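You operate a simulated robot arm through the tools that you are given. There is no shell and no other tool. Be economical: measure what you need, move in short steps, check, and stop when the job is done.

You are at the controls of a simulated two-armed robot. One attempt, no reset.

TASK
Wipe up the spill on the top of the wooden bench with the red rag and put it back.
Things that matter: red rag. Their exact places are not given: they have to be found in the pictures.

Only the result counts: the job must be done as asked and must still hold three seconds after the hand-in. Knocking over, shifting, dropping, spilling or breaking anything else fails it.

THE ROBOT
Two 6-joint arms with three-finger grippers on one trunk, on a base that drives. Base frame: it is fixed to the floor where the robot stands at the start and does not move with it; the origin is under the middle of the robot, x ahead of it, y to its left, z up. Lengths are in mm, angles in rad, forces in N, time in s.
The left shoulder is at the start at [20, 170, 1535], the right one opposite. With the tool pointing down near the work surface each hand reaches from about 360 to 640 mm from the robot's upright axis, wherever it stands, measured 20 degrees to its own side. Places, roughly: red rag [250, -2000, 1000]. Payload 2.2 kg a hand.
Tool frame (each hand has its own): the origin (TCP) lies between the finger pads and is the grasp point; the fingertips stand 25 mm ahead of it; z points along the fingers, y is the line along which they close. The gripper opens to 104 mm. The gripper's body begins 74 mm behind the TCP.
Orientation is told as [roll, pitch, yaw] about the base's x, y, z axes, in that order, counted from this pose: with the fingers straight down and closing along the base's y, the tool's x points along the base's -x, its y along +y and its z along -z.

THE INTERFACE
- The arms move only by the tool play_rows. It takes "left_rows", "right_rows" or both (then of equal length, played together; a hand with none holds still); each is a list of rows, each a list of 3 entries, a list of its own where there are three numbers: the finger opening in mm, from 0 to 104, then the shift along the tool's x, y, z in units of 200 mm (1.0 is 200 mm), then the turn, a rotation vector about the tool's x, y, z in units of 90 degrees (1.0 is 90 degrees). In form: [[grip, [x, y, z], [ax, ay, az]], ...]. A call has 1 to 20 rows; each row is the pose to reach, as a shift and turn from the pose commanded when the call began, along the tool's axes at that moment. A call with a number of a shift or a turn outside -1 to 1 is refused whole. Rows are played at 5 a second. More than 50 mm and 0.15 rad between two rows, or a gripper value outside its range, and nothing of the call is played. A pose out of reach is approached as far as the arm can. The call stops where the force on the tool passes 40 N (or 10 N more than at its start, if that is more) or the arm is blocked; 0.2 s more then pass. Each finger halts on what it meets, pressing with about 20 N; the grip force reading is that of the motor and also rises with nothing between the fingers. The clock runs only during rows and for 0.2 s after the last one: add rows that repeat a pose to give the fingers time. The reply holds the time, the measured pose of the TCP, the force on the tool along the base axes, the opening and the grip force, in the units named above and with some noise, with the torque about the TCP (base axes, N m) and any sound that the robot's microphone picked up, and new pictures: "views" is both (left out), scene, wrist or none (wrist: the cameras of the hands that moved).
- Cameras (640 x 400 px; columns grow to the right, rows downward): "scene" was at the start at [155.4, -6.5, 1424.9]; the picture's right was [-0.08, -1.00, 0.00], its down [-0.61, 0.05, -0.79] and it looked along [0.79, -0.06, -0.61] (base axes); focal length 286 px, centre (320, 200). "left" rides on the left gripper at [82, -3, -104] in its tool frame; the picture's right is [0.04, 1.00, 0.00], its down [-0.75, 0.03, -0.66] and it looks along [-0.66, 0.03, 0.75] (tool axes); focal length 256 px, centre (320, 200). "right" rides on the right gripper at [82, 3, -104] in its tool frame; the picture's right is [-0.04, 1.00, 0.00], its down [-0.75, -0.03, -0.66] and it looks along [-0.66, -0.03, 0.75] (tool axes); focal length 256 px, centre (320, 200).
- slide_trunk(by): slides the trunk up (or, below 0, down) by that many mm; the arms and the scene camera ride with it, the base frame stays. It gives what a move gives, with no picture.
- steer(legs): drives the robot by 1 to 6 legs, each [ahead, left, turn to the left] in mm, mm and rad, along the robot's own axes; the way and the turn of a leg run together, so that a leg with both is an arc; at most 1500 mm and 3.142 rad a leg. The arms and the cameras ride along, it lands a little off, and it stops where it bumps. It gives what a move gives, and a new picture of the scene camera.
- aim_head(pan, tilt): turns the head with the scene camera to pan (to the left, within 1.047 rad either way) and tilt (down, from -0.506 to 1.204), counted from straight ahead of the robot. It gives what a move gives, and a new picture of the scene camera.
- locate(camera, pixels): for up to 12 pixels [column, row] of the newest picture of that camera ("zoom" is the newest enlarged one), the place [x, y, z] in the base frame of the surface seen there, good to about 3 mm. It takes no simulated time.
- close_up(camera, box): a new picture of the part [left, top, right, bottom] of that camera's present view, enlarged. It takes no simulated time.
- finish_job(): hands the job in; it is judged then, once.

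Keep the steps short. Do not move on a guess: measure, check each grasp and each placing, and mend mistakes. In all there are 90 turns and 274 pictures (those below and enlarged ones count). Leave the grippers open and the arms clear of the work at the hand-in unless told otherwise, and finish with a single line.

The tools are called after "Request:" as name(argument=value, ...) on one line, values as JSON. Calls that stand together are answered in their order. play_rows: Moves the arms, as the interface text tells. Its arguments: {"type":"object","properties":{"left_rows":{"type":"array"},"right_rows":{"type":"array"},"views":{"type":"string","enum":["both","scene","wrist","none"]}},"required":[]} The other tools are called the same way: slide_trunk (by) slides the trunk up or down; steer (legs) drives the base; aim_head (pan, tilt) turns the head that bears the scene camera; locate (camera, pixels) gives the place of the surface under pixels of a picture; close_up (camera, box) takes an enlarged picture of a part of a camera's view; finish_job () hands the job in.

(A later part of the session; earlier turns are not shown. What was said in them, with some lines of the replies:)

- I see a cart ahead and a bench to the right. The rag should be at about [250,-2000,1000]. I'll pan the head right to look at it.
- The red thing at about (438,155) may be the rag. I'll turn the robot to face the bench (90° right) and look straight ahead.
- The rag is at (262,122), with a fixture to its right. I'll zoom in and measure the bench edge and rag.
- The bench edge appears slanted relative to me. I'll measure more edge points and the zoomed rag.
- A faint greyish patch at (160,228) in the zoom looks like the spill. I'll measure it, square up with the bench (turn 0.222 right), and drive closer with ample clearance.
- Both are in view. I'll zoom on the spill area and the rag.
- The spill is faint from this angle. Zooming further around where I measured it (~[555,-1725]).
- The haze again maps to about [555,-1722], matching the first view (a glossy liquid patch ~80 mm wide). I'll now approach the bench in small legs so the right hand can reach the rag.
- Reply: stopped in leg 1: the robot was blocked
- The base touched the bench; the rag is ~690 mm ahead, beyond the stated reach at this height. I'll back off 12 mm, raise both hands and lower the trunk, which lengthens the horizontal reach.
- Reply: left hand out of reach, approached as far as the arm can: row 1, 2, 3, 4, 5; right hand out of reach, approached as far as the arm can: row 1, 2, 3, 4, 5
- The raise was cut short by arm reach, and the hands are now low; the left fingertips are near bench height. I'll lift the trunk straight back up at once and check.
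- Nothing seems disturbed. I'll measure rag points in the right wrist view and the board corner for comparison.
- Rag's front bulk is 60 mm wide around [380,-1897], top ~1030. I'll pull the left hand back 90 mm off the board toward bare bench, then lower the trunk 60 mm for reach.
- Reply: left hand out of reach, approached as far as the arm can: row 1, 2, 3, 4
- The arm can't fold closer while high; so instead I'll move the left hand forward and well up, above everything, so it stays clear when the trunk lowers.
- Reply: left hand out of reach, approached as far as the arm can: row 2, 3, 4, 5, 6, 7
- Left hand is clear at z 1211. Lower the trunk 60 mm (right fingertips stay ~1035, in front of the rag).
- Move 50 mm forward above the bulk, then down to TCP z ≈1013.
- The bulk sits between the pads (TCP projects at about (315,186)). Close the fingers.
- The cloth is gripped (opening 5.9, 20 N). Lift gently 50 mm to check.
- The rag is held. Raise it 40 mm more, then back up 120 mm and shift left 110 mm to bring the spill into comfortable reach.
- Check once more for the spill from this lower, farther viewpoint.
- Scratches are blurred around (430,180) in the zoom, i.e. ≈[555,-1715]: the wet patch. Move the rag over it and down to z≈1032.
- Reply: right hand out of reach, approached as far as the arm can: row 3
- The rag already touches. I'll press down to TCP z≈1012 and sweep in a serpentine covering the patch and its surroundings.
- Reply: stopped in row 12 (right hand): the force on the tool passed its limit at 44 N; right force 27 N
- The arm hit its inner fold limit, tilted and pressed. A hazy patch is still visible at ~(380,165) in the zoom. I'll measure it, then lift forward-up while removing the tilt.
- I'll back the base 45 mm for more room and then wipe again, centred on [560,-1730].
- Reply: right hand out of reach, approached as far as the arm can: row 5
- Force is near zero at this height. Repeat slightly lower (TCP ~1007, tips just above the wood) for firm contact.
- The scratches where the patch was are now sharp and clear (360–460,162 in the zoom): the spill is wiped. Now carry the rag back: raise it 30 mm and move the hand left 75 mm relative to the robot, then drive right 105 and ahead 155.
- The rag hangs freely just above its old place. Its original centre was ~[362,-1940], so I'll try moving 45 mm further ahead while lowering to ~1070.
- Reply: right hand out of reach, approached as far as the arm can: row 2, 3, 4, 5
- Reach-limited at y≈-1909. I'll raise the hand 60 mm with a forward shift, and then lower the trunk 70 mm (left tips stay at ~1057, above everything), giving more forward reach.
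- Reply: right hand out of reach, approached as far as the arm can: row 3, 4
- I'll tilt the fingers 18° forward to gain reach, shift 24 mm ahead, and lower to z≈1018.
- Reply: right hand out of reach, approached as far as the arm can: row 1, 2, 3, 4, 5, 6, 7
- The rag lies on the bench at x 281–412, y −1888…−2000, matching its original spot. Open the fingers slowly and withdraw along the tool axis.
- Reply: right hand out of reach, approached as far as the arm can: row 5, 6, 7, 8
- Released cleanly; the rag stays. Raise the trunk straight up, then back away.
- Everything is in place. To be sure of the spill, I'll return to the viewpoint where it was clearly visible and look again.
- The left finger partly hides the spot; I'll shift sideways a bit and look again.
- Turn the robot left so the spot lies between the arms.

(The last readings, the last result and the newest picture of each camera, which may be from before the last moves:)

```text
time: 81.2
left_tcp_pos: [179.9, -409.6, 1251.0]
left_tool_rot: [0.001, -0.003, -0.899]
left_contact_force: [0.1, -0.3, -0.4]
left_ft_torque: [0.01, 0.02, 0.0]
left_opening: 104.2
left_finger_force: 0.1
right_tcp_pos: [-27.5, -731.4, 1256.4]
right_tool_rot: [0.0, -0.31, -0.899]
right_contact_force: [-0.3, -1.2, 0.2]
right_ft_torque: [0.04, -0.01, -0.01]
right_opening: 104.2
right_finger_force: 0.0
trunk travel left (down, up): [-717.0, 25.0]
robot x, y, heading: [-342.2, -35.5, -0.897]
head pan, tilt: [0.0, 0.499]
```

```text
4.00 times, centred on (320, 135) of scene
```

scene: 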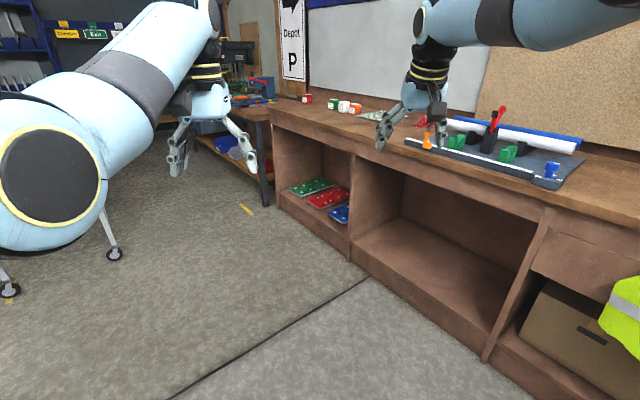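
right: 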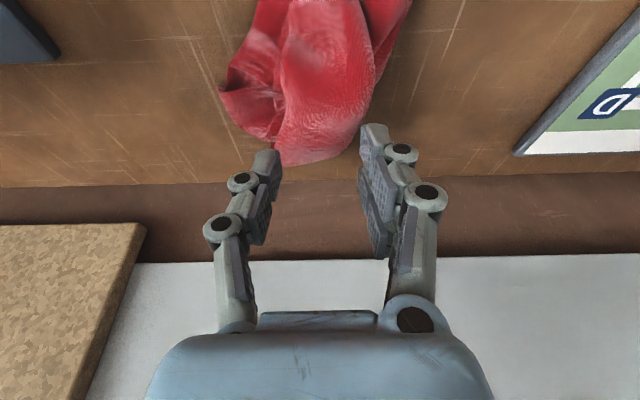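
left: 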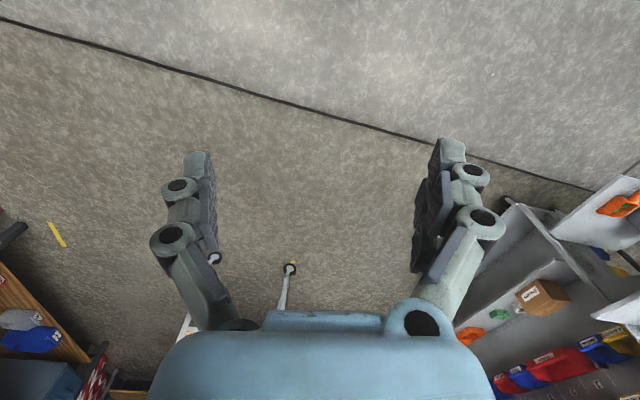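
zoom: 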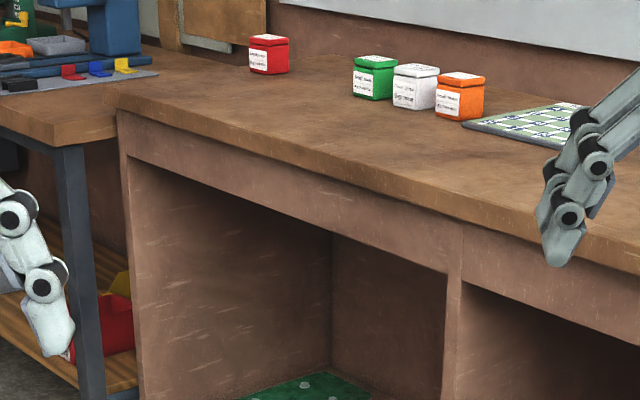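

Slightly too far; turn back right 0.2.

Request:
steer(legs=[[0, 0, -0.17]])

Request:
close_up(camera="scene", box=[260, 85, 420, 185])

```text
time: 82.3
left_tcp_pos: [109.9, -493.2, 1250.1]
left_tool_rot: [0.0, -0.004, -1.07]
left_contact_force: [0.4, 0.8, 0.8]
left_ft_torque: [0.02, -0.05, 0.01]
left_opening: 103.9
left_finger_force: 0.1
right_tcp_pos: [-150.9, -775.8, 1255.7]
right_tool_rot: [-0.001, -0.311, -1.071]
right_contact_force: [-0.8, -0.3, 0.7]
right_ft_torque: [0.01, -0.01, -0.01]
right_opening: 103.9
right_finger_force: 0.0
trunk travel left (down, up): [-717.0, 25.0]
robot x, y, heading: [-344.0, -35.8, -1.072]
head pan, tilt: [0.0, 0.499]
```

scene: 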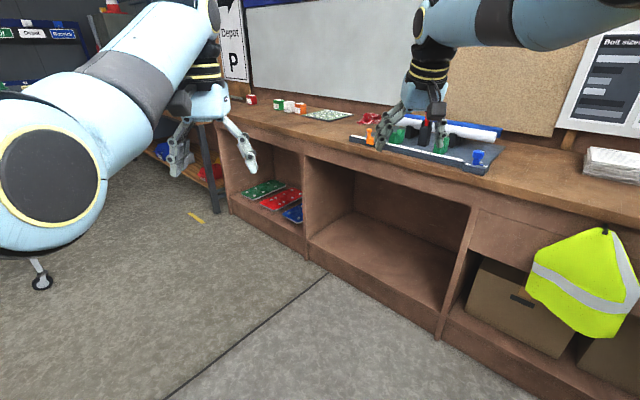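

```text
4.00 times, centred on (340, 135) of scene
```

zoom: 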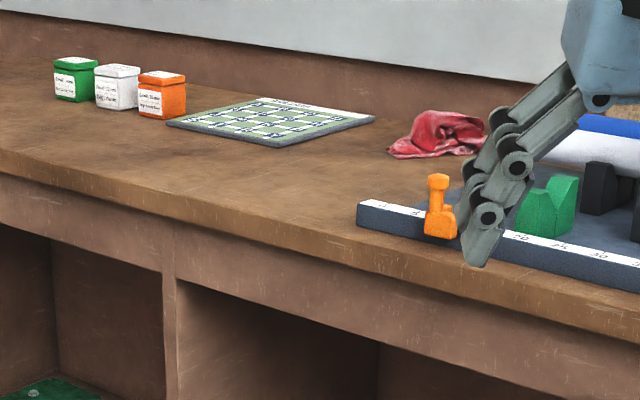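

No glossy patch shows from this low angle, and the rag is back in its place. The grippers are open and both arms are clear, so I'm handing in.

Request:
finish_job()

```text
The job is handed in.
```

The spill on the wooden bench is wiped up and the red rag is back where it was, with nothing else seen to have moved; on the way in the base bumped the bench once.
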